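You operate a simulated robot arm through the tools that you are given. There is no shell and no other tool. Be economical: measure what you need, move in short steps, check, and stop when the job is done.

You run a simulated two-armed robot. Do the job below in one go: nothing can be reset, and whatever is moved stays where it is left.

TASK
Fit the blue nozzle to the sauce tank and run herb sauce into the cup, up to its line.
Fine: latch the nozzle, shut the valve, stand the cup on the rail cart. Set down upright: cup.

It is judged by the outcome, as a careful person would: the job done as asked, and still so three seconds after it is handed in. It fails if anything else is knocked over, pushed out of place, dropped, spilled or broken.

THE ROBOT
Two 7-joint arms with two-finger parallel grippers on one trunk, on a base that drives. Base frame: it is fixed to the floor where the robot stands at the start and does not move with it; the origin is under the middle of the robot, x ahead of it, y to its left, z up; the surface under the hand at the start is at about z = 90. Readings come in cm, degrees, newtons and seconds.
The left shoulder is at the start at [6, 14.3, 92.6], the right one opposite. With the tool pointing down near the work surface each hand reaches from about 28 to 70 cm from the robot's upright axis, wherever it stands, measured 20 degrees to its own side. Places, roughly: drip plate under the tank [70, -30, 90]; green tank valve [70, -20, 130]; latch with a yellow handle [60, -40, 120]; purple pump pad by the sauce tank [80, -60, 110]; top of the rail cart [70, -160, 90]. Payload 1.57 kg a hand.
The TCP of each hand is the grasp point between the finger pads, 3 cm short of the fingertips. In the tool frame z runs along the fingers and y along their closing line. Largest opening 11 cm; finger width 2.4, thickness 1.2; the body of the gripper, 4.8 by 11.2 cm, starts 7.8 cm behind the TCP.
Orientation is that of the tool frame in the base frame, as [roll, pitch, yaw] about the fixed x, y, z axes, in that order (R = Rz(yaw) Ry(pitch) Rx(roll)). With the fingers straight down and closing along the base's y, the tool's x points along the base's -x, its y along +y and its z along -z.

THE INTERFACE
- The arms move only by the tool step_arm. It takes "left_rows", "right_rows" or both (then of equal length, played together; a hand with none holds still); each is a list of rows, each an object (a shift or turn left out is 0, a gripper value left out holds the last) with "xyz": the shift along the tool's x, y, z in cm, a list of three; "angular": the turn, a rotation vector about the tool's x, y, z in degrees, a list of three. In form: [{"xyz": [dx, dy, dz], "angular": [rx, ry, rz]}, ...]. A call has 1 to 10 rows; each row shifts and turns the commanded pose from where the row before left it, along the tool's axes as they then stand. "left_fingers" and "right_fingers" are, for a hand that has rows, the finger opening in cm, from 0 to 11, set as the call begins (left out, the last holds). Each row takes 0.2 s and may step no farther than 5 cm and 8.6 degrees from the row before; otherwise, or with a gripper value out of range, the whole call is refused. A pose out of reach is approached as far as the arm can. The call stops where the force on the tool passes 40 N (or 10 N more than at its start, if that is more) or the arm is blocked; 0.2 s more then pass. The fingers move at their own pace (about 4.5 cm/s each) and stop on an object; they squeeze with about 25 N. The grip force told is the motor's: it shows also when the fingers shut on nothing. Time passes only in rows, and 0.2 s behind the last, so rows that do not move let the fingers close. The reply holds the time, the measured pose of the TCP, the force on the tool along the base axes, the opening and the grip force, in the units named above and with some noise, with the torque about the TCP (base axes, N m) and any sound that the robot's microphone picked up.
- Cameras (640 x 400 px; columns grow to the right, rows downward): "scene" is now at [4.37, -4.85, 155.4]; the picture's right is [-0.54, -0.84, 0.00], its down [-0.50, 0.32, -0.80] and it looks along [0.68, -0.43, -0.60] (base axes); focal length 249 px, centre (320, 200). "left" rides on the left gripper at [7, -1.6, -14.1] in its tool frame; the picture's right is [0.23, 0.97, 0.00], its down [-0.85, 0.20, -0.48] and it looks along [-0.47, 0.11, 0.88] (tool axes); focal length 222 px, centre (320, 200). "right" rides on the right gripper at [7, 1.6, -14.1] in its tool frame; the picture's right is [-0.23, 0.97, 0.00], its down [-0.86, -0.20, -0.48] and it looks along [-0.47, -0.11, 0.88] (tool axes); focal length 222 px, centre (320, 200). There is no depth. A picture from a camera that has moved, and an enlarged one, comes with that camera's place and axes in the base frame and with its lens.
- capture(camera): a new picture of that camera. It takes no simulated time.
- slide_trunk(by): slides the trunk up (or, below 0, down) by that many cm; the arms and the scene camera ride with it, the base frame stays. It gives what a move gives, with no picture.
- drive_base(legs): drives the robot by 1 to 6 legs, each [ahead, left, turn to the left] in cm, cm and degrees, along the robot's own axes; the way and the turn of a leg run together, so that a leg with both is an arc; at most 150 cm and 180 degrees a leg. The arms and the cameras ride along, it lands a little off, and it stops where it bumps. It gives what a move gives.
- head_to(pan, tilt): turns the head with the scene camera to pan (to the left, within 86 degrees either way) and tilt (down, from -29 to 69), counted from straight ahead of the robot. It gives what a move gives.
- enlarge(camera, box): a new picture of the part [left, top, right, bottom] of that camera's present view, enlarged. It takes no simulated time.
- finish_job(): hands the job in; it is judged then, once.

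Work in short steps. Places have to be worked out from the pictures, the camera data and where the tool is seen: move nearer, look again, correct. Check each grasp and each placing, and mend what went wrong. You have 120 turns and 92 pictures in all, those below and enlarged ones among them. Open the grippers and draw the arms clear of the work before you hand the job in, unless the task says otherwise; then end with one line.

The tools are called after ">>>" by a JSON object that holds its "fn" and its "kwargs". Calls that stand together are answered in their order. step_arm: Moves the arms, as the interface text tells. Its arguments: {"type":"object","properties":{"left_rows":{"type":"array","items":{"type":"object","properties":{"xyz":{"type":"array","items":{"type":"number"}},"angular":{"type":"array","items":{"type":"number"}}}}},"left_fingers":{"type":"number"},"right_rows":{"type":"array","items":{"type":"object","properties":{"xyz":{"type":"array","items":{"type":"number"}},"angular":{"type":"array","items":{"type":"number"}}}}},"right_fingers":{"type":"number"}},"required":[]} The other tools are called the same way: slide_trunk (by) slides the trunk up or down; drive_base (legs) drives the base; head_to (pan, tilt) turns the head that bears the scene camera; capture (camera) takes a picture; enlarge (camera, box) takes an enlarged picture of a part of a camera's view; finish_job () hands the job in.

At the start:

```text
t: 0.0
left_position: [38.93, -3.17, 100.03]
left_orientation: [179.9, 0.0, 180.0]
left_wrist_force: [0.6, 0.2, -0.4]
left_moment: [-0.04, -0.01, -0.01]
left_finger_gap: 11.01
left_finger_force: 0.1
right_position: [39.84, -39.87, 99.91]
right_orientation: [180.0, 0.0, 180.0]
right_wrist_force: [0.1, 0.6, -0.2]
right_moment: [0.03, 0.0, 0.01]
right_finger_gap: 10.98
right_finger_force: 0.0
trunk travel left (down, up): [-52.5, 6.5]
robot x, y, heading: [-0.09, 0.15, 0.0]
head pan, tilt: [-32.8, 36.6]
```

scene: 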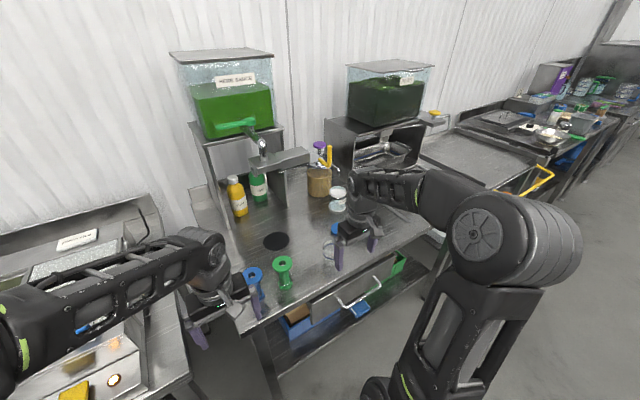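
right: 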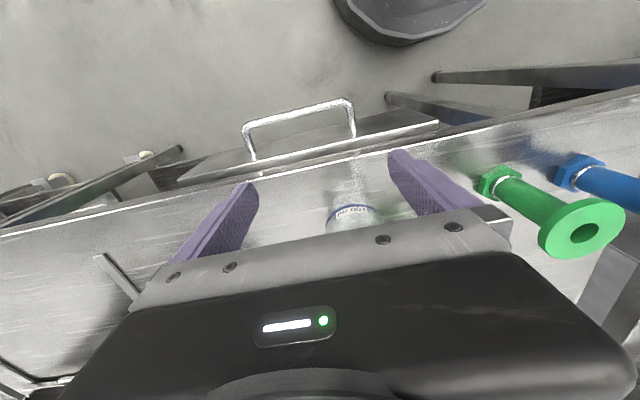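
left: 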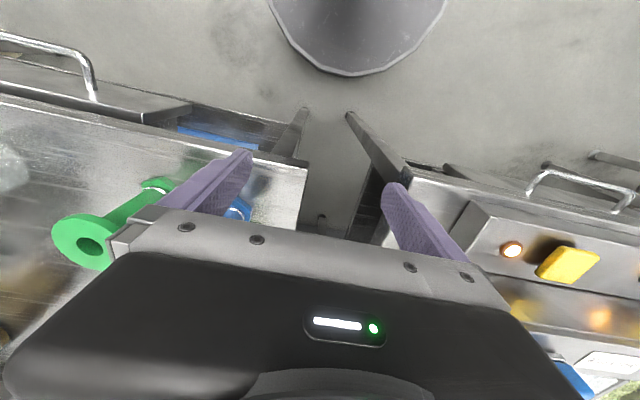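

The first pictures show two tanks, a blue and a green nozzle near the front edge and a cup under the right hand. I'll enlarge parts of the scene to read labels and find shapes.

>>> {"fn": "enlarge", "kwargs": {"camera": "scene", "box": [160, 40, 320, 220]}}

>>> {"fn": "enlarge", "kwargs": {"camera": "scene", "box": [220, 170, 420, 320]}}

>>> {"fn": "enlarge", "kwargs": {"camera": "scene", "box": [310, 50, 480, 200]}}

```text
2.22 times, centred on (240, 130) of scene
camera zoom: at [4.37, -4.85, 155.4], right [-0.54, -0.84, 0.0], down [-0.5, 0.32, -0.8], along [0.68, -0.43, -0.6], focal length 554 px, centre (498, 356)
```

zoom: 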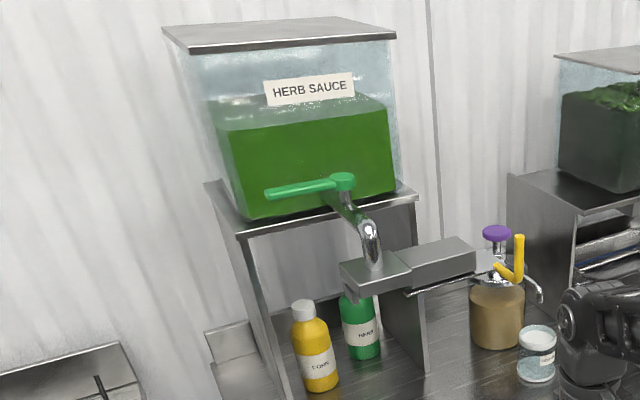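

```text
2.67 times, centred on (320, 245) of scene
camera zoom: at [4.37, -4.85, 155.4], right [-0.54, -0.84, 0.0], down [-0.5, 0.32, -0.8], along [0.68, -0.43, -0.6], focal length 664 px, centre (320, 80)
```

zoom: 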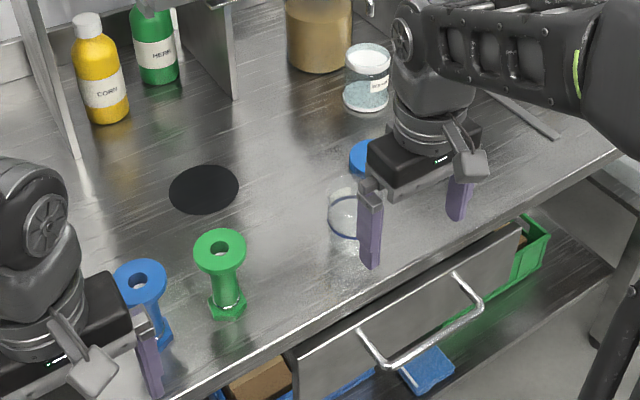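

```text
2.67 times, centred on (395, 125) of scene
camera zoom: at [4.37, -4.85, 155.4], right [-0.54, -0.84, 0.0], down [-0.5, 0.32, -0.8], along [0.68, -0.43, -0.6], focal length 664 px, centre (120, 400)
```

zoom: 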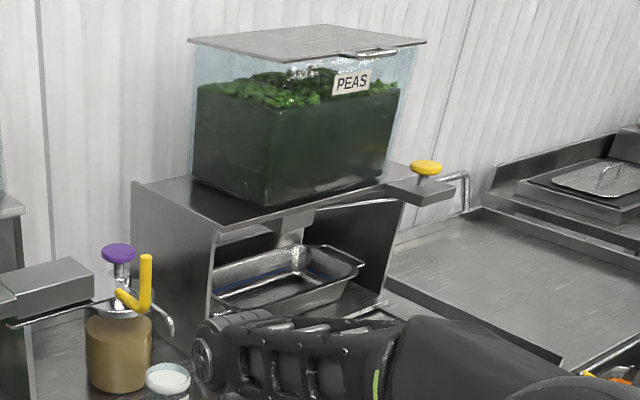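

Labels are clear: the left tank is HERB SAUCE, the outlet block is above the black drip plate, the blue nozzle stands at about [48.5,-12] and the lined cup at about [50,-37]. I'll lift the left hand and pitch it toward horizontal, so its camera can look up under the outlet.

>>> {"fn": "step_arm", "kwargs": {"left_rows": [{"xyz": [0, 1, -4]}, {"xyz": [0, 1, -4]}, {"angular": [0, -8.5, 0]}, {"angular": [0, -8.5, 0]}, {"angular": [0, -8.5, 0]}, {"angular": [0, -8.5, 0]}, {"angular": [0, -8.5, 0]}, {"angular": [0, -8.5, 0]}, {"angular": [0, -8.5, 0]}]}}

>>> {"fn": "capture", "kwargs": {"camera": "left"}}

>>> {"fn": "capture", "kwargs": {"camera": "scene"}}

```text
t: 2.0
left_position: [38.85, -1.36, 107.96]
left_orientation: [-179.9, 59.6, 179.9]
left_wrist_force: [0.5, -0.2, -0.6]
left_moment: [-0.01, 0.02, 0.01]
left_finger_gap: 11.0
left_finger_force: 0.1
right_position: [39.94, -39.92, 99.84]
right_orientation: [179.9, 0.1, 180.0]
right_wrist_force: [-0.1, -0.2, -0.1]
right_moment: [0.0, 0.01, -0.01]
right_finger_gap: 11.0
right_finger_force: 0.0
trunk travel left (down, up): [-52.5, 6.5]
robot x, y, heading: [0.08, 0.19, -0.1]
head pan, tilt: [-32.8, 36.6]
```

```text
85 pictures are left
camera left: at [23.12, -2.76, 109.18], right [-0.11, 0.97, -0.2], down [0.02, 0.2, 0.98], along [0.99, 0.11, -0.04], focal length 222 px, centre (320, 200)
```

left: 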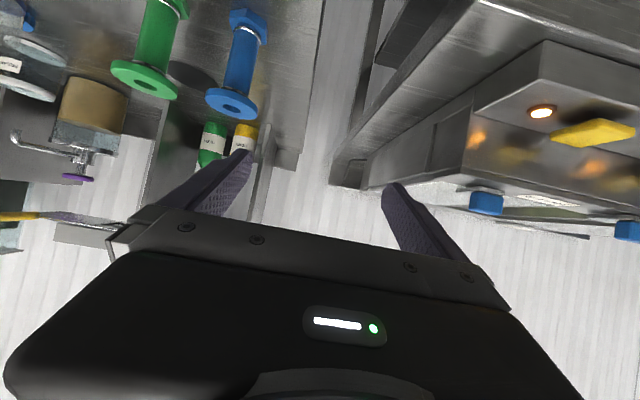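

```text
84 pictures are left
camera scene: at [4.37, -4.87, 155.4], right [-0.54, -0.84, 0.0], down [-0.5, 0.32, -0.8], along [0.68, -0.43, -0.6], focal length 249 px, centre (320, 200)
```

scene: 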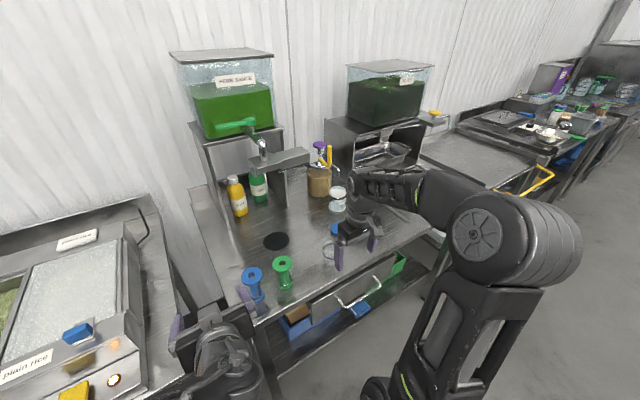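

The nozzle flange is uppermost and the hex foot is down. I'll finish pitching to horizontal and shift toward -y to look up at the underside of the outlet block.

>>> {"fn": "step_arm", "kwargs": {"left_rows": [{"angular": [0, -8.5, 0]}, {"angular": [0, -8.5, 0]}, {"angular": [0, -8.5, 0]}, {"angular": [0, -5, 0]}, {"xyz": [0, -3, 0]}, {"xyz": [0, -4, 0]}, {"xyz": [0, -4, 0]}, {"xyz": [0, -4, 0]}]}}

>>> {"fn": "capture", "kwargs": {"camera": "left"}}

```text
t: 3.8
left_position: [41.56, -16.87, 108.37]
left_orientation: [64.7, 89.2, 67.3]
left_wrist_force: [0.2, -0.8, 0.4]
left_moment: [-0.01, -0.01, 0.02]
left_finger_gap: 11.01
left_finger_force: 0.0
left hand out of reach, approached as far as the arm can: row 2, 3
right_position: [39.79, -39.96, 99.96]
right_orientation: [-180.0, 0.0, 179.9]
right_wrist_force: [1.0, 0.1, 0.0]
right_moment: [0.04, -0.02, 0.01]
right_finger_gap: 11.02
right_finger_force: 0.0
trunk travel left (down, up): [-52.5, 6.5]
robot x, y, heading: [0.25, -0.11, 0.1]
head pan, tilt: [-32.8, 36.6]
```

```text
83 pictures are left
camera left: at [27.54, -18.93, 101.34], right [-0.04, 0.98, -0.22], down [-0.49, 0.17, 0.85], along [0.87, 0.14, 0.47], focal length 222 px, centre (320, 200)
```

left: 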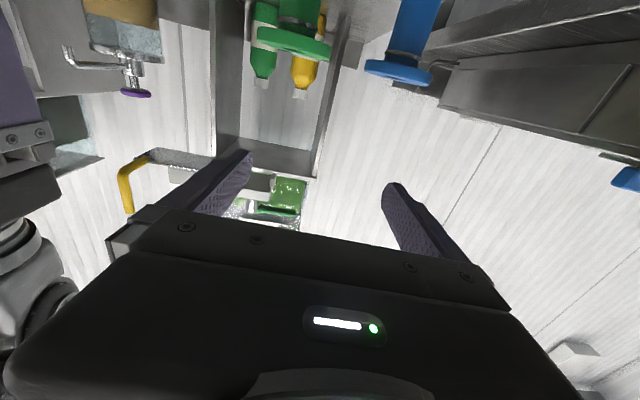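

The outlet is partly behind my finger. I'll enlarge that piece.

>>> {"fn": "enlarge", "kwargs": {"camera": "left", "box": [100, 130, 320, 260]}}

```text
2.91 times, centred on (210, 195) of left
camera zoom: at [27.54, -18.93, 101.34], right [-0.04, 0.98, -0.22], down [-0.49, 0.17, 0.85], along [0.87, 0.14, 0.47], focal length 646 px, centre (640, 214)
```

zoom: 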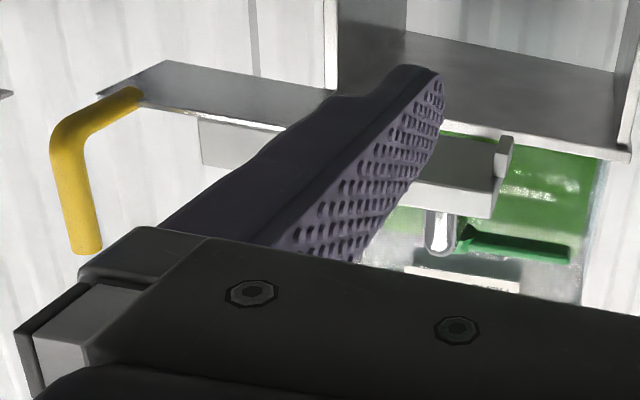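

My finger hides the holder, so I'll close the left fingers and shift a little to +y for a clear view.

>>> {"fn": "step_arm", "kwargs": {"left_rows": [{"xyz": [0, 3, 0]}, {"xyz": [0, 2, 0]}, {}, {}, {}, {}], "left_fingers": 0}}

>>> {"fn": "enlarge", "kwargs": {"camera": "left", "box": [80, 100, 320, 250]}}

```text
t: 5.2
left_position: [39.99, -13.51, 108.49]
left_orientation: [-71.1, 90.0, -71.1]
left_wrist_force: [0.4, -0.3, 0.3]
left_moment: [0.0, 0.01, 0.01]
left_finger_gap: 0.01
left_finger_force: 7.6
right_position: [39.72, -39.86, 100.03]
right_orientation: [-180.0, -0.1, -180.0]
right_wrist_force: [-0.1, -0.8, 0.1]
right_moment: [0.0, -0.01, 0.03]
right_finger_gap: 11.01
right_finger_force: 0.0
trunk travel left (down, up): [-52.5, 6.5]
robot x, y, heading: [0.24, -0.1, -0.2]
head pan, tilt: [-32.8, 36.6]
```

```text
2.67 times, centred on (200, 175) of left
camera zoom: at [25.77, -15.07, 101.55], right [0.0, 0.97, -0.23], down [-0.48, 0.2, 0.85], along [0.88, 0.11, 0.47], focal length 592 px, centre (640, 267)
```

zoom: 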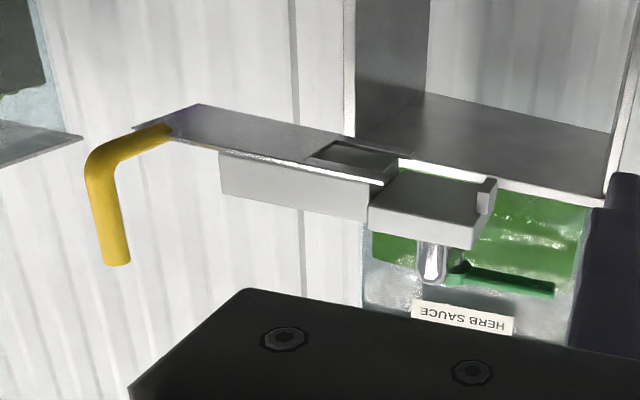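

The outlet has a block with a lip on its +y end, and on the -y side a sliding plate with a window and the yellow handle, which looks retracted. I'll move nearer and slightly higher to see how it works.

>>> {"fn": "step_arm", "kwargs": {"left_rows": [{"xyz": [-3, 0, 0]}, {"xyz": [0, 1, 5]}, {"xyz": [0, 1, 5]}]}}

>>> {"fn": "capture", "kwargs": {"camera": "left"}}

>>> {"fn": "enlarge", "kwargs": {"camera": "left", "box": [40, 120, 300, 300]}}

```text
refused: row 2 steps farther than a row can; nothing moved
```

```text
80 pictures are left
camera left: at [25.77, -15.07, 101.55], right [0.0, 0.97, -0.23], down [-0.48, 0.2, 0.85], along [0.88, 0.11, 0.47], focal length 222 px, centre (320, 200)
```

left: 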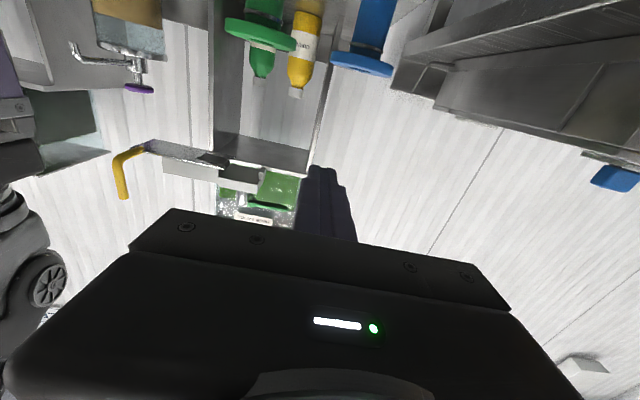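

```text
2.22 times, centred on (170, 210) of left
camera zoom: at [25.77, -15.07, 101.55], right [0.0, 0.97, -0.23], down [-0.48, 0.2, 0.85], along [0.88, 0.11, 0.47], focal length 494 px, centre (653, 178)
```

zoom: 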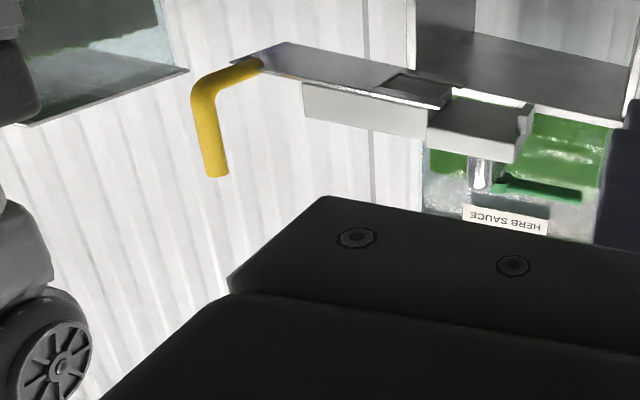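

That call was refused for step size; I'll go forward with smaller steps, staying above the nozzles.

>>> {"fn": "step_arm", "kwargs": {"left_rows": [{"xyz": [-2, 2, 0]}, {"xyz": [0, 0, 4]}, {"xyz": [0, 0, 4]}, {"xyz": [0, 0, 4]}]}}

>>> {"fn": "enlarge", "kwargs": {"camera": "left", "box": [20, 100, 310, 280]}}

```text
t: 6.2
left_position: [52.1, -11.51, 110.39]
left_orientation: [163.0, 90.0, 163.0]
left_wrist_force: [-0.6, 0.4, 0.4]
left_moment: [-0.03, 0.01, -0.02]
left_finger_gap: 0.0
left_finger_force: 21.4
right_position: [39.87, -39.9, 99.94]
right_orientation: [180.0, 0.1, -180.0]
right_wrist_force: [0.0, 0.3, 0.1]
right_moment: [0.0, 0.02, -0.03]
right_finger_gap: 11.0
right_finger_force: 0.3
trunk travel left (down, up): [-52.5, 6.5]
robot x, y, heading: [-0.42, 0.32, 0.2]
head pan, tilt: [-32.8, 36.6]
```

```text
2.21 times, centred on (165, 190) of left
camera zoom: at [37.98, -13.12, 103.56], right [0.0, 0.97, -0.23], down [-0.48, 0.2, 0.86], along [0.88, 0.11, 0.47], focal length 490 px, centre (662, 222)
```

zoom: 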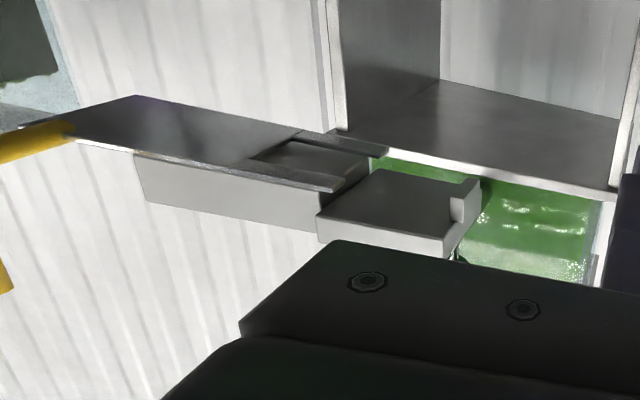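

The mechanism is clear. A two-tine fork plate (underside z≈119.2, slot centre x≈66.4) slides +y under the nozzle flange, which seats against the block underside at about [66.6,-26,121.1], with a lip at y≈-22.5. I'll back the left hand out and lower it toward the blue nozzle for a horizontal grasp of its stem.

>>> {"fn": "step_arm", "kwargs": {"left_rows": [{"xyz": [0, 0, -4.5]}, {"xyz": [0, 0, -4.5]}, {"xyz": [0, 0, -4.5]}, {"xyz": [0, 0, -4]}, {"xyz": [4, 0, 0]}, {"xyz": [4, 0, 0]}, {"xyz": [2, 0, 0]}], "left_fingers": 6}}

>>> {"fn": "capture", "kwargs": {"camera": "left"}}

>>> {"fn": "enlarge", "kwargs": {"camera": "scene", "box": [180, 220, 340, 320]}}

```text
t: 7.8
left_position: [36.01, -9.7, 105.73]
left_orientation: [-90.4, 81.7, -87.3]
left_wrist_force: [0.3, -0.4, -0.3]
left_moment: [-0.04, 0.04, 0.01]
left_finger_gap: 6.0
left_finger_force: 0.1
right_position: [39.66, -40.06, 99.9]
right_orientation: [-180.0, -0.2, 179.8]
right_wrist_force: [-0.1, 0.8, -0.4]
right_moment: [0.01, 0.02, 0.01]
right_finger_gap: 10.99
right_finger_force: 0.1
trunk travel left (down, up): [-52.5, 6.5]
robot x, y, heading: [0.33, 0.4, -0.0]
head pan, tilt: [-32.8, 36.6]
stopped in row 7 (left hand): the arm was blocked; the commanded pose is now the measured one
```

```text
77 pictures are left
camera left: at [22.12, -13.1, 99.16], right [-0.05, 0.93, -0.37], down [-0.49, 0.29, 0.82], along [0.87, 0.22, 0.44], focal length 222 px, centre (320, 200)
```

left: 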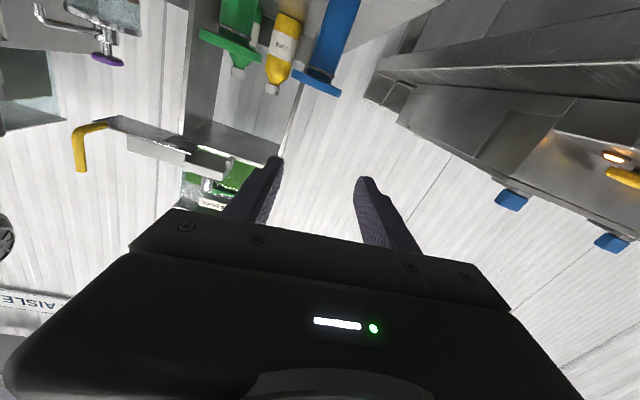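

```text
4.00 times, centred on (260, 270) of scene
camera zoom: at [4.38, -4.87, 155.4], right [-0.54, -0.84, 0.0], down [-0.5, 0.32, -0.8], along [0.68, -0.43, -0.6], focal length 996 px, centre (560, -80)
```

zoom: 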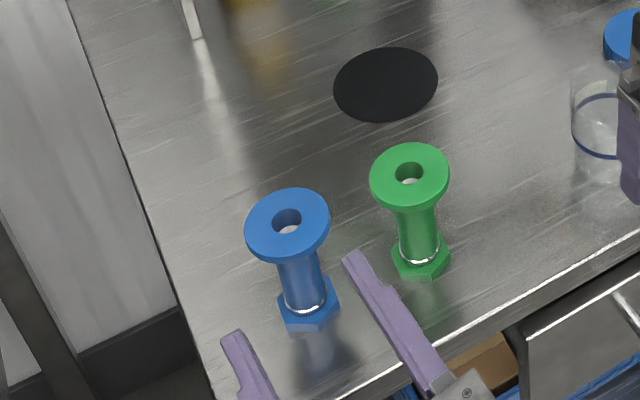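

The left arm gets blocked so near the trunk. The blue nozzle is at about [48.0,-11.4], with flange top z≈100.7, flange Ø5.6 and stem Ø2.9. I'll drive back 14 cm to give the arm room.

>>> {"fn": "drive_base", "kwargs": {"legs": [[-14, 0, 0]]}}

```text
t: 9.2
left_position: [22.03, -9.68, 105.89]
left_orientation: [-89.6, 81.7, -86.3]
left_wrist_force: [-0.4, 0.0, 0.3]
left_moment: [0.02, 0.0, -0.02]
left_finger_gap: 5.98
left_finger_force: 0.1
right_position: [25.61, -39.98, 99.93]
right_orientation: [179.9, 0.0, 179.7]
right_wrist_force: [-0.8, 0.2, 0.7]
right_moment: [0.05, -0.07, 0.05]
right_finger_gap: 11.02
right_finger_force: 0.0
trunk travel left (down, up): [-52.5, 6.5]
robot x, y, heading: [-13.95, -0.24, -0.1]
head pan, tilt: [-32.8, 36.6]
```

The hand has a roll of 8° and a yaw of 3° off true. I'll square it, lower to z≈96.2 and line up with the nozzle at y≈-11.4, then look.

>>> {"fn": "step_arm", "kwargs": {"left_rows": [{"angular": [0, 0, 8.3]}, {"angular": [3.3, 0, 0]}, {"xyz": [0, -1.7, 4]}, {"xyz": [4, 0, 2]}, {"xyz": [4, 0, 0]}, {"xyz": [1.7, 0, 2]}, {}]}}

>>> {"fn": "capture", "kwargs": {"camera": "left"}}

>>> {"fn": "enlarge", "kwargs": {"camera": "scene", "box": [200, 160, 360, 260]}}

```text
t: 10.8
left_position: [30.24, -11.5, 96.04]
left_orientation: [-76.6, 89.9, -76.8]
left_wrist_force: [-0.1, 0.8, -0.3]
left_moment: [0.02, 0.02, -0.04]
left_finger_gap: 6.02
left_finger_force: 0.0
right_position: [25.82, -40.04, 99.98]
right_orientation: [-180.0, -0.1, 179.7]
right_wrist_force: [0.2, 0.4, 0.0]
right_moment: [-0.01, -0.01, -0.01]
right_finger_gap: 11.04
right_finger_force: 0.1
trunk travel left (down, up): [-52.5, 6.5]
robot x, y, heading: [-14.32, 0.28, -0.1]
head pan, tilt: [-32.8, 36.6]
```

```text
75 pictures are left
camera left: at [16.03, -13.08, 89.17], right [0.0, 0.97, -0.23], down [-0.48, 0.2, 0.85], along [0.88, 0.11, 0.47], focal length 222 px, centre (320, 200)
```

left: 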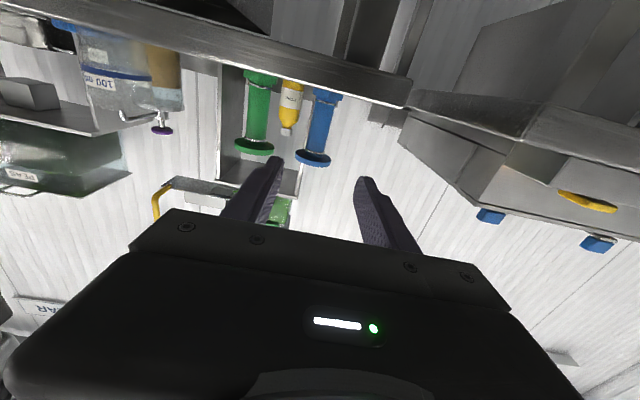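

```text
4.00 times, centred on (280, 210) of scene
camera zoom: at [-9.58, -4.85, 155.4], right [-0.54, -0.84, 0.0], down [-0.5, 0.32, -0.8], along [0.67, -0.44, -0.6], focal length 996 px, centre (480, 160)
```

zoom: 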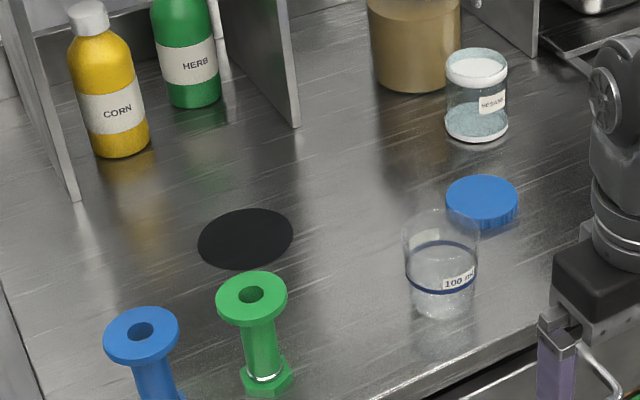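

The nozzle stem lies right on the tool axis (within about 0.3 cm). I'll advance 17.5 cm with the fingers 6 cm open, then check.

>>> {"fn": "step_arm", "kwargs": {"left_rows": [{"xyz": [0, 0, 4.4]}, {"xyz": [0, 0, 4.4]}, {"xyz": [0, 0, 4.4]}, {"xyz": [0, 0, 4.3]}]}}

>>> {"fn": "capture", "kwargs": {"camera": "left"}}

>>> {"fn": "enlarge", "kwargs": {"camera": "scene", "box": [160, 190, 320, 290]}}

```text
t: 11.8
left_position: [47.81, -11.53, 96.01]
left_orientation: [-148.6, 89.9, -148.8]
left_wrist_force: [0.5, -0.7, -0.7]
left_moment: [-0.02, 0.0, 0.03]
left_finger_gap: 5.99
left_finger_force: 0.1
right_position: [25.89, -40.03, 100.03]
right_orientation: [-179.9, -0.1, 179.8]
right_wrist_force: [-0.1, 0.1, -0.5]
right_moment: [-0.02, -0.02, -0.02]
right_finger_gap: 11.01
right_finger_force: 0.1
trunk travel left (down, up): [-52.5, 6.5]
robot x, y, heading: [-13.86, 0.22, -0.1]
head pan, tilt: [-32.8, 36.6]
```

```text
73 pictures are left
camera left: at [33.59, -13.05, 89.18], right [0.0, 0.97, -0.23], down [-0.48, 0.2, 0.86], along [0.88, 0.11, 0.47], focal length 222 px, centre (320, 200)
```

left: 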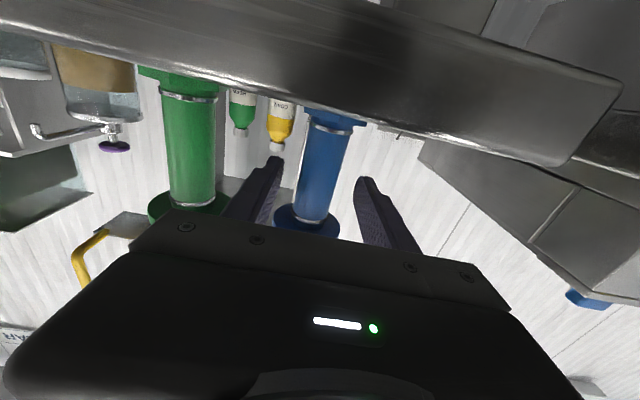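

```text
4.00 times, centred on (240, 240) of scene
camera zoom: at [-9.46, -4.83, 155.4], right [-0.54, -0.84, 0.0], down [-0.5, 0.32, -0.8], along [0.67, -0.44, -0.6], focal length 996 px, centre (640, 40)
```

zoom: 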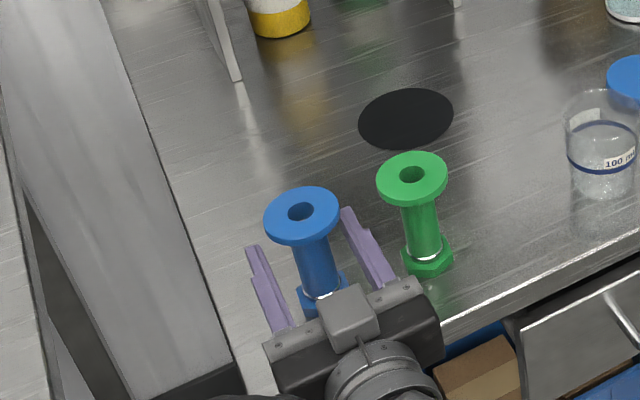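

The stem is between the pads and well centred, maybe a few millimetres past the TCP. I'll nudge in and close.

>>> {"fn": "step_arm", "kwargs": {"left_rows": [{"xyz": [0, 0, 0.5]}]}}

>>> {"fn": "step_arm", "kwargs": {"left_rows": [{}, {}, {}, {}], "left_fingers": 0}}

>>> {"fn": "enlarge", "kwargs": {"camera": "scene", "box": [160, 190, 320, 290]}}

```text
t: 12.2
left_position: [48.24, -11.46, 95.96]
left_orientation: [-129.9, 89.9, -129.8]
left_wrist_force: [-0.2, 0.0, 0.0]
left_moment: [0.0, 0.04, -0.03]
left_finger_gap: 6.01
left_finger_force: 0.2
right_position: [25.85, -40.08, 99.98]
right_orientation: [-180.0, -0.1, 179.8]
right_wrist_force: [0.6, 0.9, 0.2]
right_moment: [-0.02, 0.01, -0.01]
right_finger_gap: 11.01
right_finger_force: 0.0
trunk travel left (down, up): [-52.5, 6.5]
robot x, y, heading: [-13.69, -0.31, -0.4]
head pan, tilt: [-32.8, 36.6]
```

```text
t: 13.2
left_position: [48.23, -11.49, 96.03]
left_orientation: [-99.2, 89.9, -99.3]
left_wrist_force: [0.3, 0.3, 0.1]
left_moment: [0.0, 0.0, 0.01]
left_finger_gap: 2.61
left_finger_force: 24.7
right_position: [25.91, -40.03, 99.93]
right_orientation: [-180.0, -0.1, 179.8]
right_wrist_force: [0.2, -0.8, -0.1]
right_moment: [0.0, 0.04, -0.02]
right_finger_gap: 10.99
right_finger_force: 0.1
trunk travel left (down, up): [-52.5, 6.5]
robot x, y, heading: [-13.65, -0.2, 0.1]
head pan, tilt: [-32.8, 36.6]
```

```text
4.00 times, centred on (240, 240) of scene
camera zoom: at [-9.53, -4.85, 155.4], right [-0.54, -0.84, 0.0], down [-0.5, 0.32, -0.8], along [0.67, -0.44, -0.6], focal length 996 px, centre (640, 40)
```

zoom: 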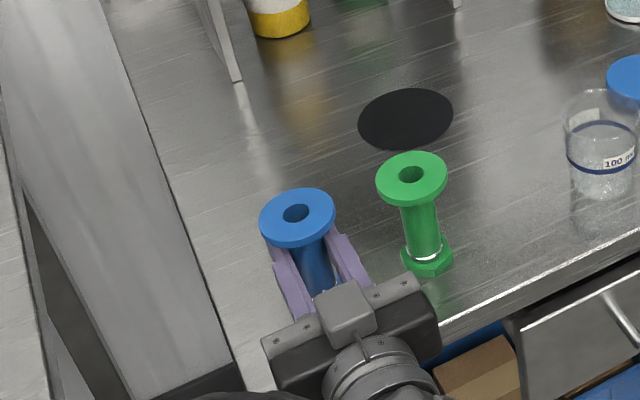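

The stem is gripped (2.6 cm). I'll lift straight up to z≈108, clear of the green nozzle and still below the outlet.

>>> {"fn": "step_arm", "kwargs": {"left_rows": [{"xyz": [-3, 0, 0]}, {"xyz": [-3, 0, 0]}, {"xyz": [-3, 0, 0]}, {"xyz": [-3, 0, 0]}]}}

>>> {"fn": "drive_base", "kwargs": {"legs": [[14, 0, 0]]}}

>>> {"fn": "capture", "kwargs": {"camera": "scene"}}

```text
t: 14.2
left_position: [48.15, -11.52, 108.07]
left_orientation: [-107.6, 89.9, -107.7]
left_wrist_force: [-0.3, 0.0, 0.3]
left_moment: [-0.01, 0.0, 0.01]
left_finger_gap: 2.65
left_finger_force: 24.6
right_position: [25.76, -40.06, 99.98]
right_orientation: [-180.0, -0.2, 179.8]
right_wrist_force: [0.4, -0.8, 0.3]
right_moment: [0.0, 0.0, 0.02]
right_finger_gap: 10.99
right_finger_force: 0.1
trunk travel left (down, up): [-52.5, 6.5]
robot x, y, heading: [-14.29, 0.03, -0.1]
head pan, tilt: [-32.8, 36.6]
```

```text
t: 15.5
left_position: [62.44, -11.54, 107.98]
left_orientation: [-144.1, 89.9, -144.2]
left_wrist_force: [-0.4, -0.4, -1.1]
left_moment: [-0.02, -0.02, -0.03]
left_finger_gap: 2.65
left_finger_force: 24.2
right_position: [39.99, -40.14, 99.79]
right_orientation: [179.9, -0.2, 179.8]
right_wrist_force: [1.1, 0.2, -0.8]
right_moment: [0.01, 0.05, 0.01]
right_finger_gap: 11.02
right_finger_force: 0.1
trunk travel left (down, up): [-52.5, 6.5]
robot x, y, heading: [0.13, 0.31, 0.1]
head pan, tilt: [-32.8, 36.6]
```

```text
70 pictures are left
camera scene: at [4.73, -4.87, 155.39], right [-0.54, -0.84, 0.0], down [-0.5, 0.32, -0.8], along [0.67, -0.44, -0.6], focal length 249 px, centre (320, 200)
```

scene: 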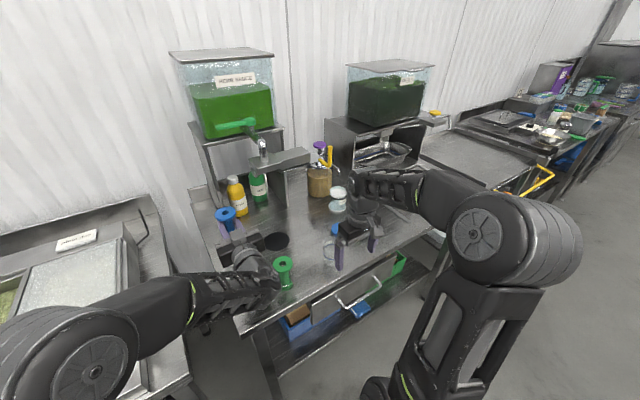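

Base is back at x≈0 with the nozzle held at z≈108. I'll rise to z≈111.5 so the hand passes over the green nozzle, then slide to y≈-26 beneath the block.

>>> {"fn": "step_arm", "kwargs": {"left_rows": [{"xyz": [-3.5, 0, 0]}, {"xyz": [0, -4, 0.5]}, {"xyz": [0, -4, 0.5]}, {"xyz": [0, -4, 1]}, {"xyz": [0, -2.5, 1]}]}}

>>> {"fn": "enlarge", "kwargs": {"camera": "scene", "box": [200, 110, 360, 250]}}

>>> {"fn": "capture", "kwargs": {"camera": "left"}}

```text
t: 16.7
left_position: [65.23, -25.97, 111.59]
left_orientation: [-99.9, 89.9, -99.8]
left_wrist_force: [0.8, -0.5, -0.4]
left_moment: [0.01, -0.01, 0.01]
left_finger_gap: 2.59
left_finger_force: 24.4
right_position: [39.9, -39.99, 99.94]
right_orientation: [180.0, -0.1, 179.8]
right_wrist_force: [-0.1, -0.1, 0.0]
right_moment: [0.01, 0.0, -0.01]
right_finger_gap: 10.97
right_finger_force: 0.1
trunk travel left (down, up): [-52.5, 6.5]
robot x, y, heading: [-0.04, 0.13, -0.3]
head pan, tilt: [-32.8, 36.6]
```

```text
2.86 times, centred on (280, 180) of scene
camera zoom: at [4.56, -4.9, 155.4], right [-0.54, -0.84, 0.0], down [-0.5, 0.32, -0.8], along [0.67, -0.44, -0.6], focal length 712 px, centre (434, 257)
```

zoom: 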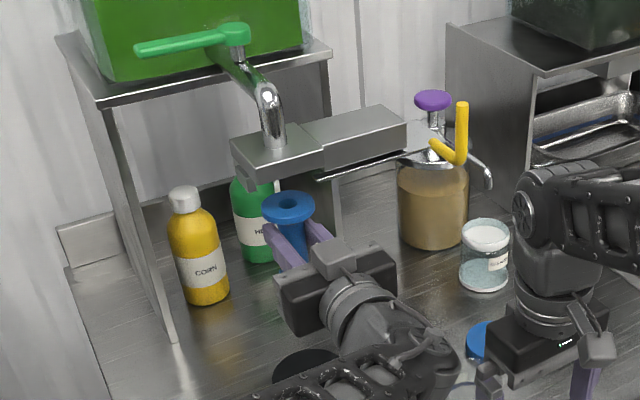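

```text
68 pictures are left
camera left: at [51.06, -27.68, 104.7], right [0.0, 0.97, -0.23], down [-0.48, 0.2, 0.85], along [0.88, 0.11, 0.47], focal length 222 px, centre (320, 200)
```

left: 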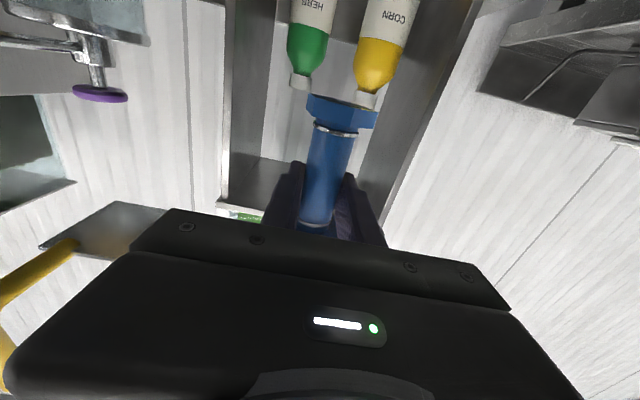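

The nozzle is just below the block. I'll enlarge the outlet area to measure the nozzle flange against the block in one camera, since the cameras disagree by 1–2 cm in x.

>>> {"fn": "enlarge", "kwargs": {"camera": "scene", "box": [245, 130, 325, 180]}}

```text
8.00 times, centred on (285, 155) of scene
camera zoom: at [4.56, -4.9, 155.4], right [-0.54, -0.84, 0.0], down [-0.5, 0.32, -0.8], along [0.67, -0.44, -0.6], focal length 1993 px, centre (600, 560)
```

zoom: 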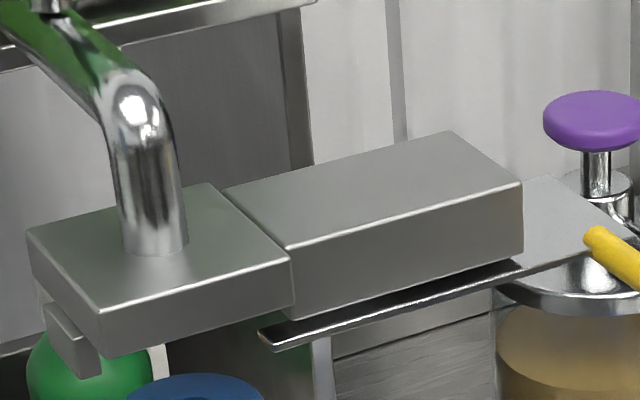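

The block centre sits under the pipe at y≈-25.7, while x is uncertain between 65 and 66.5. I'll move +1 in x and raise to just under the fork level, then compare flange and block edges close together.

>>> {"fn": "step_arm", "kwargs": {"left_rows": [{"xyz": [-1, 0.2, 1]}, {"xyz": [-1.2, 0, 0]}]}}

>>> {"fn": "enlarge", "kwargs": {"camera": "scene", "box": [245, 130, 325, 180]}}

```text
t: 17.3
left_position: [66.14, -25.72, 113.81]
left_orientation: [105.2, 89.9, 105.1]
left_wrist_force: [-0.2, 0.9, -0.9]
left_moment: [0.03, -0.01, 0.01]
left_finger_gap: 2.61
left_finger_force: 25.1
right_position: [40.01, -40.03, 99.94]
right_orientation: [-180.0, -0.1, 179.8]
right_wrist_force: [0.6, 1.3, -0.1]
right_moment: [-0.02, -0.01, 0.02]
right_finger_gap: 11.0
right_finger_force: 0.2
trunk travel left (down, up): [-52.5, 6.5]
robot x, y, heading: [-0.11, 0.06, 0.0]
head pan, tilt: [-32.8, 36.6]
```

```text
8.00 times, centred on (285, 155) of scene
camera zoom: at [4.52, -4.86, 155.4], right [-0.54, -0.84, 0.0], down [-0.5, 0.32, -0.8], along [0.67, -0.44, -0.6], focal length 1993 px, centre (600, 560)
```

zoom: 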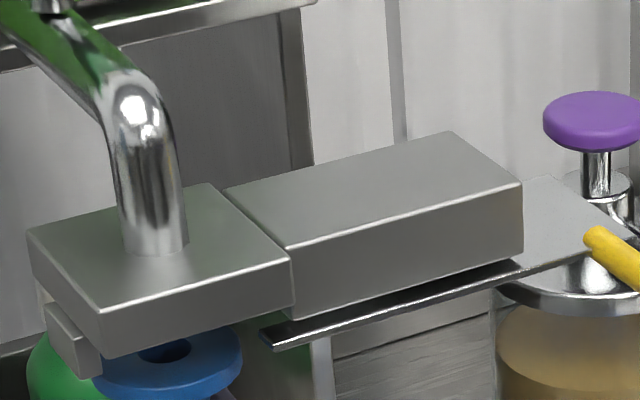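

Solving the image offsets gives about +0.3 in x and about 2 cm up to seating. I'll shift and raise most of the way, then feel for contact in small steps.

>>> {"fn": "step_arm", "kwargs": {"left_rows": [{"xyz": [-0.5, 0, 0.35]}, {"xyz": [-0.5, 0, 0]}, {"xyz": [-0.4, 0, 0]}]}}

>>> {"fn": "enlarge", "kwargs": {"camera": "scene", "box": [245, 130, 325, 180]}}

```text
t: 18.1
left_position: [66.66, -25.88, 114.87]
left_orientation: [163.4, 89.7, 163.3]
left_wrist_force: [-2.3, 2.4, -11.3]
left_moment: [0.2, 0.05, -0.02]
left_finger_gap: 2.64
left_finger_force: 25.1
right_position: [39.85, -40.0, 100.09]
right_orientation: [-180.0, -0.1, 179.8]
right_wrist_force: [-0.5, -0.5, 0.8]
right_moment: [0.01, 0.03, -0.01]
right_finger_gap: 11.0
right_finger_force: 0.0
trunk travel left (down, up): [-52.5, 6.5]
robot x, y, heading: [0.28, -0.08, 0.0]
head pan, tilt: [-32.8, 36.6]
```

```text
8.00 times, centred on (285, 155) of scene
camera zoom: at [4.62, -4.88, 155.37], right [-0.54, -0.84, 0.0], down [-0.5, 0.32, -0.8], along [0.67, -0.44, -0.6], focal length 1993 px, centre (600, 560)
```

zoom: 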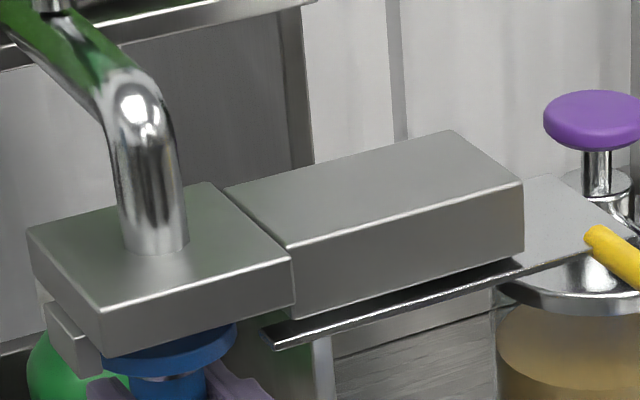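

Contact of 11 N with a moment that places it at about [+1.4,-2.8] from the TCP: the flange is touching the back tine tip, so the nozzle sits slightly too far +x and -y. I'll lower a bit, shift -0.6 x and +0.3 y, then raise again.

>>> {"fn": "step_arm", "kwargs": {"left_rows": [{"xyz": [0.9, 0, 0]}, {"xyz": [0, 0.35, -0.6]}, {"xyz": [-0.5, 0, 0]}, {"xyz": [-0.3, 0, 0]}, {"xyz": [-0.3, 0, 0]}]}}

```text
t: 19.3
left_position: [66.04, -25.45, 115.42]
left_orientation: [-64.1, 90.0, -64.2]
left_wrist_force: [-0.3, -0.6, -2.0]
left_moment: [0.02, -0.04, 0.0]
left_finger_gap: 2.61
left_finger_force: 24.7
right_position: [39.92, -39.98, 99.94]
right_orientation: [-180.0, -0.1, 179.7]
right_wrist_force: [-0.8, 0.1, 0.3]
right_moment: [0.03, -0.05, -0.01]
right_finger_gap: 11.01
right_finger_force: 0.1
trunk travel left (down, up): [-52.5, 6.5]
robot x, y, heading: [0.12, 0.32, -0.1]
head pan, tilt: [-32.8, 36.6]
```

Now it is above the previous contact height with only 2 N. I'll continue in small steps to the seat.

>>> {"fn": "step_arm", "kwargs": {"left_rows": [{"xyz": [-0.3, 0, 0]}, {"xyz": [-0.3, 0, 0]}]}}

>>> {"fn": "enlarge", "kwargs": {"camera": "scene", "box": [245, 130, 325, 180]}}

```text
t: 19.9
left_position: [66.02, -25.47, 115.94]
left_orientation: [-99.0, 89.9, -98.9]
left_wrist_force: [-0.1, -0.6, -0.8]
left_moment: [0.0, 0.02, -0.04]
left_finger_gap: 2.6
left_finger_force: 25.4
right_position: [39.87, -40.02, 99.94]
right_orientation: [179.9, -0.1, 179.8]
right_wrist_force: [0.3, -0.7, 0.2]
right_moment: [0.01, 0.02, -0.02]
right_finger_gap: 11.03
right_finger_force: 0.1
trunk travel left (down, up): [-52.5, 6.5]
robot x, y, heading: [0.28, 0.26, 0.1]
head pan, tilt: [-32.8, 36.6]
```

```text
8.00 times, centred on (285, 155) of scene
camera zoom: at [4.55, -4.87, 155.4], right [-0.54, -0.84, 0.0], down [-0.5, 0.32, -0.8], along [0.67, -0.44, -0.6], focal length 1993 px, centre (600, 560)
```

zoom: 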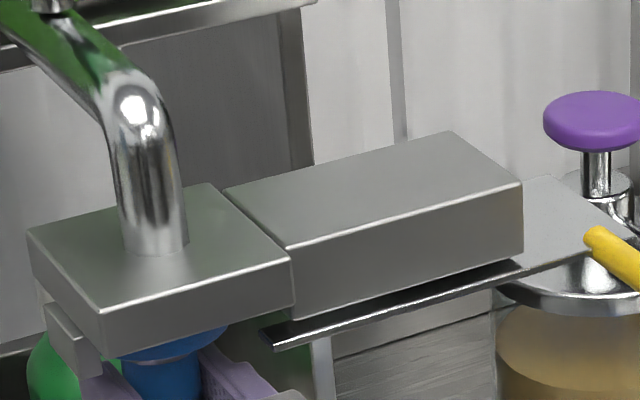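

It clears the tine. A bit higher until the seat is felt.

>>> {"fn": "step_arm", "kwargs": {"left_rows": [{"xyz": [-0.3, 0, 0]}, {"xyz": [-0.2, 0, 0]}]}}

```text
t: 20.5
left_position: [65.93, -25.6, 116.56]
left_orientation: [-117.5, 89.9, -117.4]
left_wrist_force: [0.8, -0.6, -1.5]
left_moment: [0.0, 0.02, -0.01]
left_finger_gap: 2.62
left_finger_force: 25.3
right_position: [39.88, -39.98, 99.85]
right_orientation: [180.0, -0.1, 179.7]
right_wrist_force: [0.5, 0.3, -0.2]
right_moment: [0.05, 0.02, 0.02]
right_finger_gap: 10.98
right_finger_force: 0.0
trunk travel left (down, up): [-52.5, 6.5]
robot x, y, heading: [0.09, -0.05, -0.3]
head pan, tilt: [-32.8, 36.6]
```

>>> {"fn": "step_arm", "kwargs": {"left_rows": [{"xyz": [-0.2, 0, 0]}, {"xyz": [-0.2, 0, 0]}]}}

>>> {"fn": "enlarge", "kwargs": {"camera": "scene", "box": [245, 130, 325, 180]}}

```text
t: 21.1
left_position: [66.12, -25.36, 116.63]
left_orientation: [167.6, 89.7, 167.5]
left_wrist_force: [-3.3, 1.2, -11.5]
left_moment: [-0.1, -0.3, 0.0]
left_finger_gap: 2.65
left_finger_force: 24.7
right_position: [39.92, -40.01, 99.96]
right_orientation: [180.0, -0.1, 179.8]
right_wrist_force: [0.2, -0.4, -1.1]
right_moment: [0.0, 0.02, 0.02]
right_finger_gap: 11.03
right_finger_force: 0.1
trunk travel left (down, up): [-52.5, 6.5]
robot x, y, heading: [0.01, -0.03, -0.2]
head pan, tilt: [-32.8, 36.6]
```

```text
8.00 times, centred on (285, 155) of scene
camera zoom: at [4.59, -4.9, 155.37], right [-0.54, -0.84, 0.0], down [-0.5, 0.32, -0.8], along [0.67, -0.44, -0.6], focal length 1993 px, centre (600, 560)
```

zoom: 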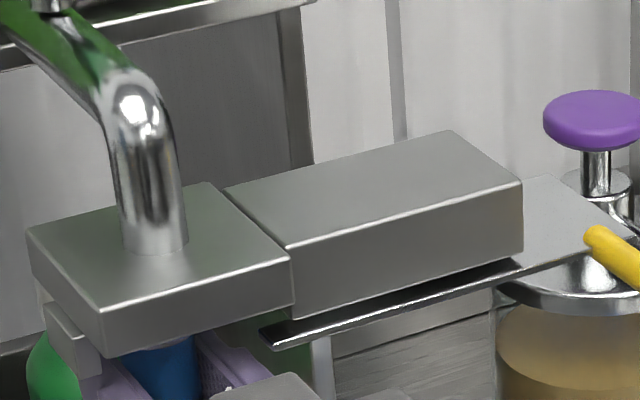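

The nozzle is seated (11 N at z=116.6). Re-triangulating the latch handle with both cameras puts its upright bar at about [58.2,-42.8], z 119–125.6. I'll raise the right hand straight up and bring it above the bar.

>>> {"fn": "step_arm", "kwargs": {"right_rows": [{"xyz": [0, 0, -4.9]}, {"xyz": [0, 0, -4.9]}, {"xyz": [0, 0, -4.9]}, {"xyz": [0, 0, -4.9]}, {"xyz": [0, 0, -4.9]}, {"xyz": [0, 0, -4.9]}, {"xyz": [0, 0, -2.6]}, {"xyz": [-4.5, -0.9, 0]}, {"xyz": [-4.5, -0.9, 0]}, {"xyz": [-4.5, -0.9, 0]}], "right_fingers": 4}}

>>> {"fn": "capture", "kwargs": {"camera": "right"}}

>>> {"fn": "enlarge", "kwargs": {"camera": "scene", "box": [220, 90, 400, 200]}}

```text
t: 23.3
left_position: [66.2, -25.42, 116.81]
left_orientation: [-115.9, 89.8, -116.5]
left_wrist_force: [-6.1, -1.7, -14.3]
left_moment: [-0.05, 0.0, -0.05]
left_finger_gap: 2.65
left_finger_force: 24.4
right_position: [45.96, -39.53, 111.46]
right_orientation: [-179.5, 0.9, -178.1]
right_wrist_force: [-2.3, -10.4, -4.5]
right_moment: [1.09, -0.21, 0.05]
right_finger_gap: 4.03
right_finger_force: 0.0
right hand out of reach, approached as far as the arm can: row 3, 4, 5, 6, 7, 8, 9, 10
trunk travel left (down, up): [-52.5, 6.5]
robot x, y, heading: [0.19, -0.15, -0.5]
head pan, tilt: [-32.8, 36.6]
```

```text
62 pictures are left
camera right: at [38.77, -37.95, 125.56], right [0.2, 0.98, 0.0], down [0.85, -0.17, 0.49], along [0.48, -0.1, -0.87], focal length 222 px, centre (320, 200)
```

right: 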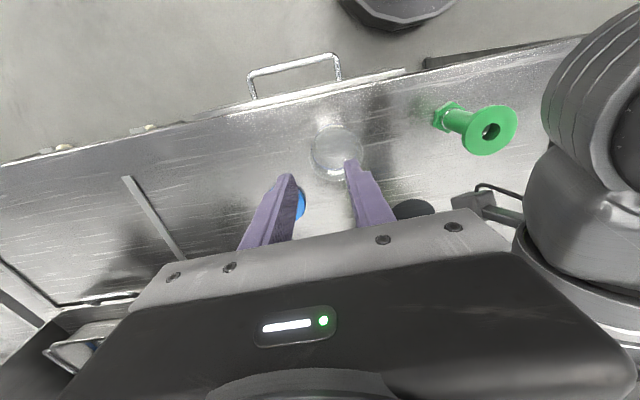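

```text
3.56 times, centred on (310, 145) of scene
camera zoom: at [5.09, -4.4, 155.39], right [-0.54, -0.84, 0.0], down [-0.5, 0.32, -0.8], along [0.67, -0.44, -0.6], focal length 886 px, centre (356, 396)
```

zoom: 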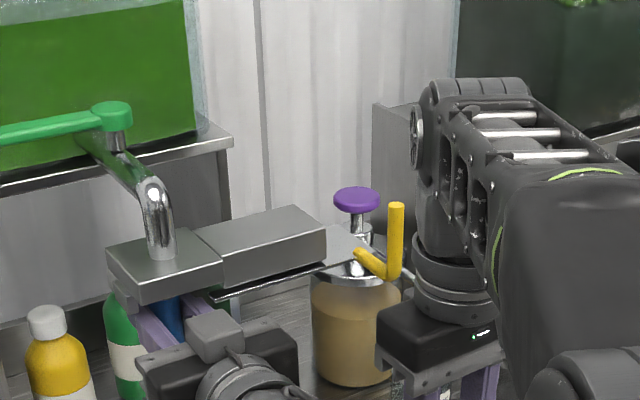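

The right hand touched the left wrist area and tool-down is out of reach that high. I'll reverse those steps, move the right hand outward to y≈-50, then use a forward-pointing hand like the left one.

>>> {"fn": "step_arm", "kwargs": {"right_rows": [{"xyz": [4.5, 0.9, 0]}, {"xyz": [4.5, 0.9, 0]}, {"xyz": [4.5, 0.9, 0]}, {"xyz": [0, 0, 4.9]}, {"xyz": [0, 0, 4.9]}, {"xyz": [0, 0, 4.9]}, {"xyz": [0, 0, 4.9]}, {"xyz": [0, 0, 4.9]}, {"xyz": [0, -4, 0]}, {"xyz": [0, -4, 0]}]}}

```text
t: 25.5
left_position: [66.1, -25.41, 116.84]
left_orientation: [65.5, 90.0, 65.4]
left_wrist_force: [2.0, -3.2, -5.1]
left_moment: [0.07, 0.19, -0.03]
left_finger_gap: 2.61
left_finger_force: 25.4
right_position: [31.35, -46.49, 86.32]
right_orientation: [180.0, -0.1, 179.8]
right_wrist_force: [-0.2, -0.6, -0.3]
right_moment: [0.0, 0.02, 0.01]
right_finger_gap: 4.0
right_finger_force: 0.0
trunk travel left (down, up): [-52.5, 6.5]
robot x, y, heading: [-0.1, 0.05, 0.0]
head pan, tilt: [-32.8, 36.6]
```

It moved relative to the reached pose, so it is now at [31,-46,86], in free space in front of the table. I'll raise it to z≈106, go forward to x≈38 and begin pitching it forward.

>>> {"fn": "step_arm", "kwargs": {"right_rows": [{"xyz": [0, 0, -4.9]}, {"xyz": [0, 0, -4.9]}, {"xyz": [0, 0, -4.9]}, {"xyz": [0, -2, -4.5]}, {"xyz": [-4, -1, 0]}, {"xyz": [-3, -1, 0], "angular": [0, -8.5, 0]}, {"angular": [0, -8.5, 0]}, {"angular": [0, -8.5, 0]}, {"angular": [0, -8.5, 0]}, {"angular": [0, -8.5, 0]}]}}

```text
t: 27.7
left_position: [66.07, -25.47, 116.94]
left_orientation: [70.2, 89.9, 70.3]
left_wrist_force: [-1.1, -1.6, -3.2]
left_moment: [0.04, 0.03, 0.02]
left_finger_gap: 2.63
left_finger_force: 25.1
right_position: [38.48, -50.6, 105.6]
right_orientation: [-180.0, 42.6, 179.8]
right_wrist_force: [0.4, -0.5, -0.5]
right_moment: [-0.02, 0.01, -0.07]
right_finger_gap: 4.0
right_finger_force: 0.1
trunk travel left (down, up): [-52.5, 6.5]
robot x, y, heading: [0.09, 0.01, -0.1]
head pan, tilt: [-32.8, 36.6]
```

Reaching well. I'll finish the pitch to horizontal and then raise.

>>> {"fn": "step_arm", "kwargs": {"right_rows": [{"angular": [0, -8.5, 0]}, {"angular": [0, -8.5, 0]}, {"angular": [0, -8.5, 0]}, {"angular": [0, -8.5, 0]}, {"angular": [0, -8.5, 0]}, {"angular": [0, -4.9, 0]}, {"xyz": [-4, 0, 0]}, {"xyz": [-4, 0, 0]}, {"xyz": [-4, 0, 0]}, {"xyz": [-4, 0, 0]}]}}

>>> {"fn": "capture", "kwargs": {"camera": "right"}}

>>> {"fn": "capture", "kwargs": {"camera": "scene"}}

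```text
t: 29.9
left_position: [66.09, -25.49, 116.93]
left_orientation: [-99.6, 90.0, -99.7]
left_wrist_force: [-0.4, -1.3, -0.8]
left_moment: [0.02, 0.06, -0.01]
left_finger_gap: 2.61
left_finger_force: 25.7
right_position: [38.4, -50.61, 121.8]
right_orientation: [175.1, 89.8, 175.0]
right_wrist_force: [-0.4, -0.3, -0.7]
right_moment: [-0.03, 0.03, 0.0]
right_finger_gap: 4.02
right_finger_force: 0.0
trunk travel left (down, up): [-52.5, 6.5]
robot x, y, heading: [0.36, 0.34, -0.0]
head pan, tilt: [-32.8, 36.6]
```

```text
60 pictures are left
camera right: at [24.33, -48.93, 114.88], right [0.0, 0.97, 0.23], down [-0.48, -0.2, 0.86], along [0.88, -0.11, 0.46], focal length 222 px, centre (320, 200)
```

right: 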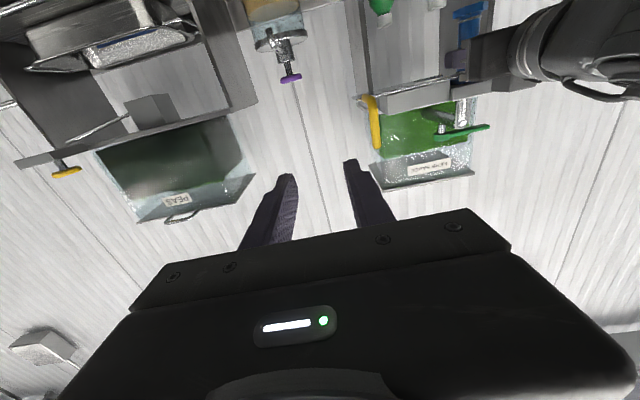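

```text
59 pictures are left
camera scene: at [4.56, -4.91, 155.39], right [-0.54, -0.84, 0.0], down [-0.5, 0.32, -0.8], along [0.67, -0.44, -0.6], focal length 249 px, centre (320, 200)
```

scene: 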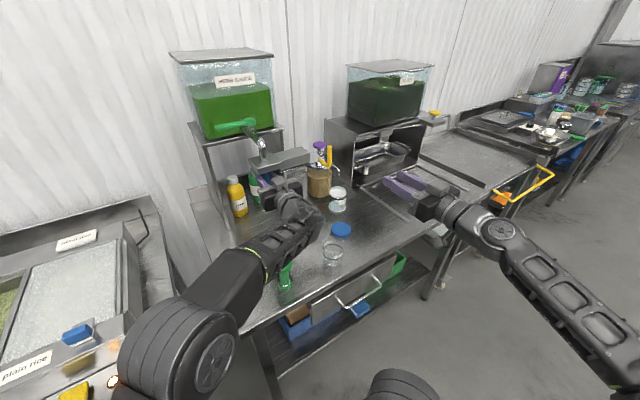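

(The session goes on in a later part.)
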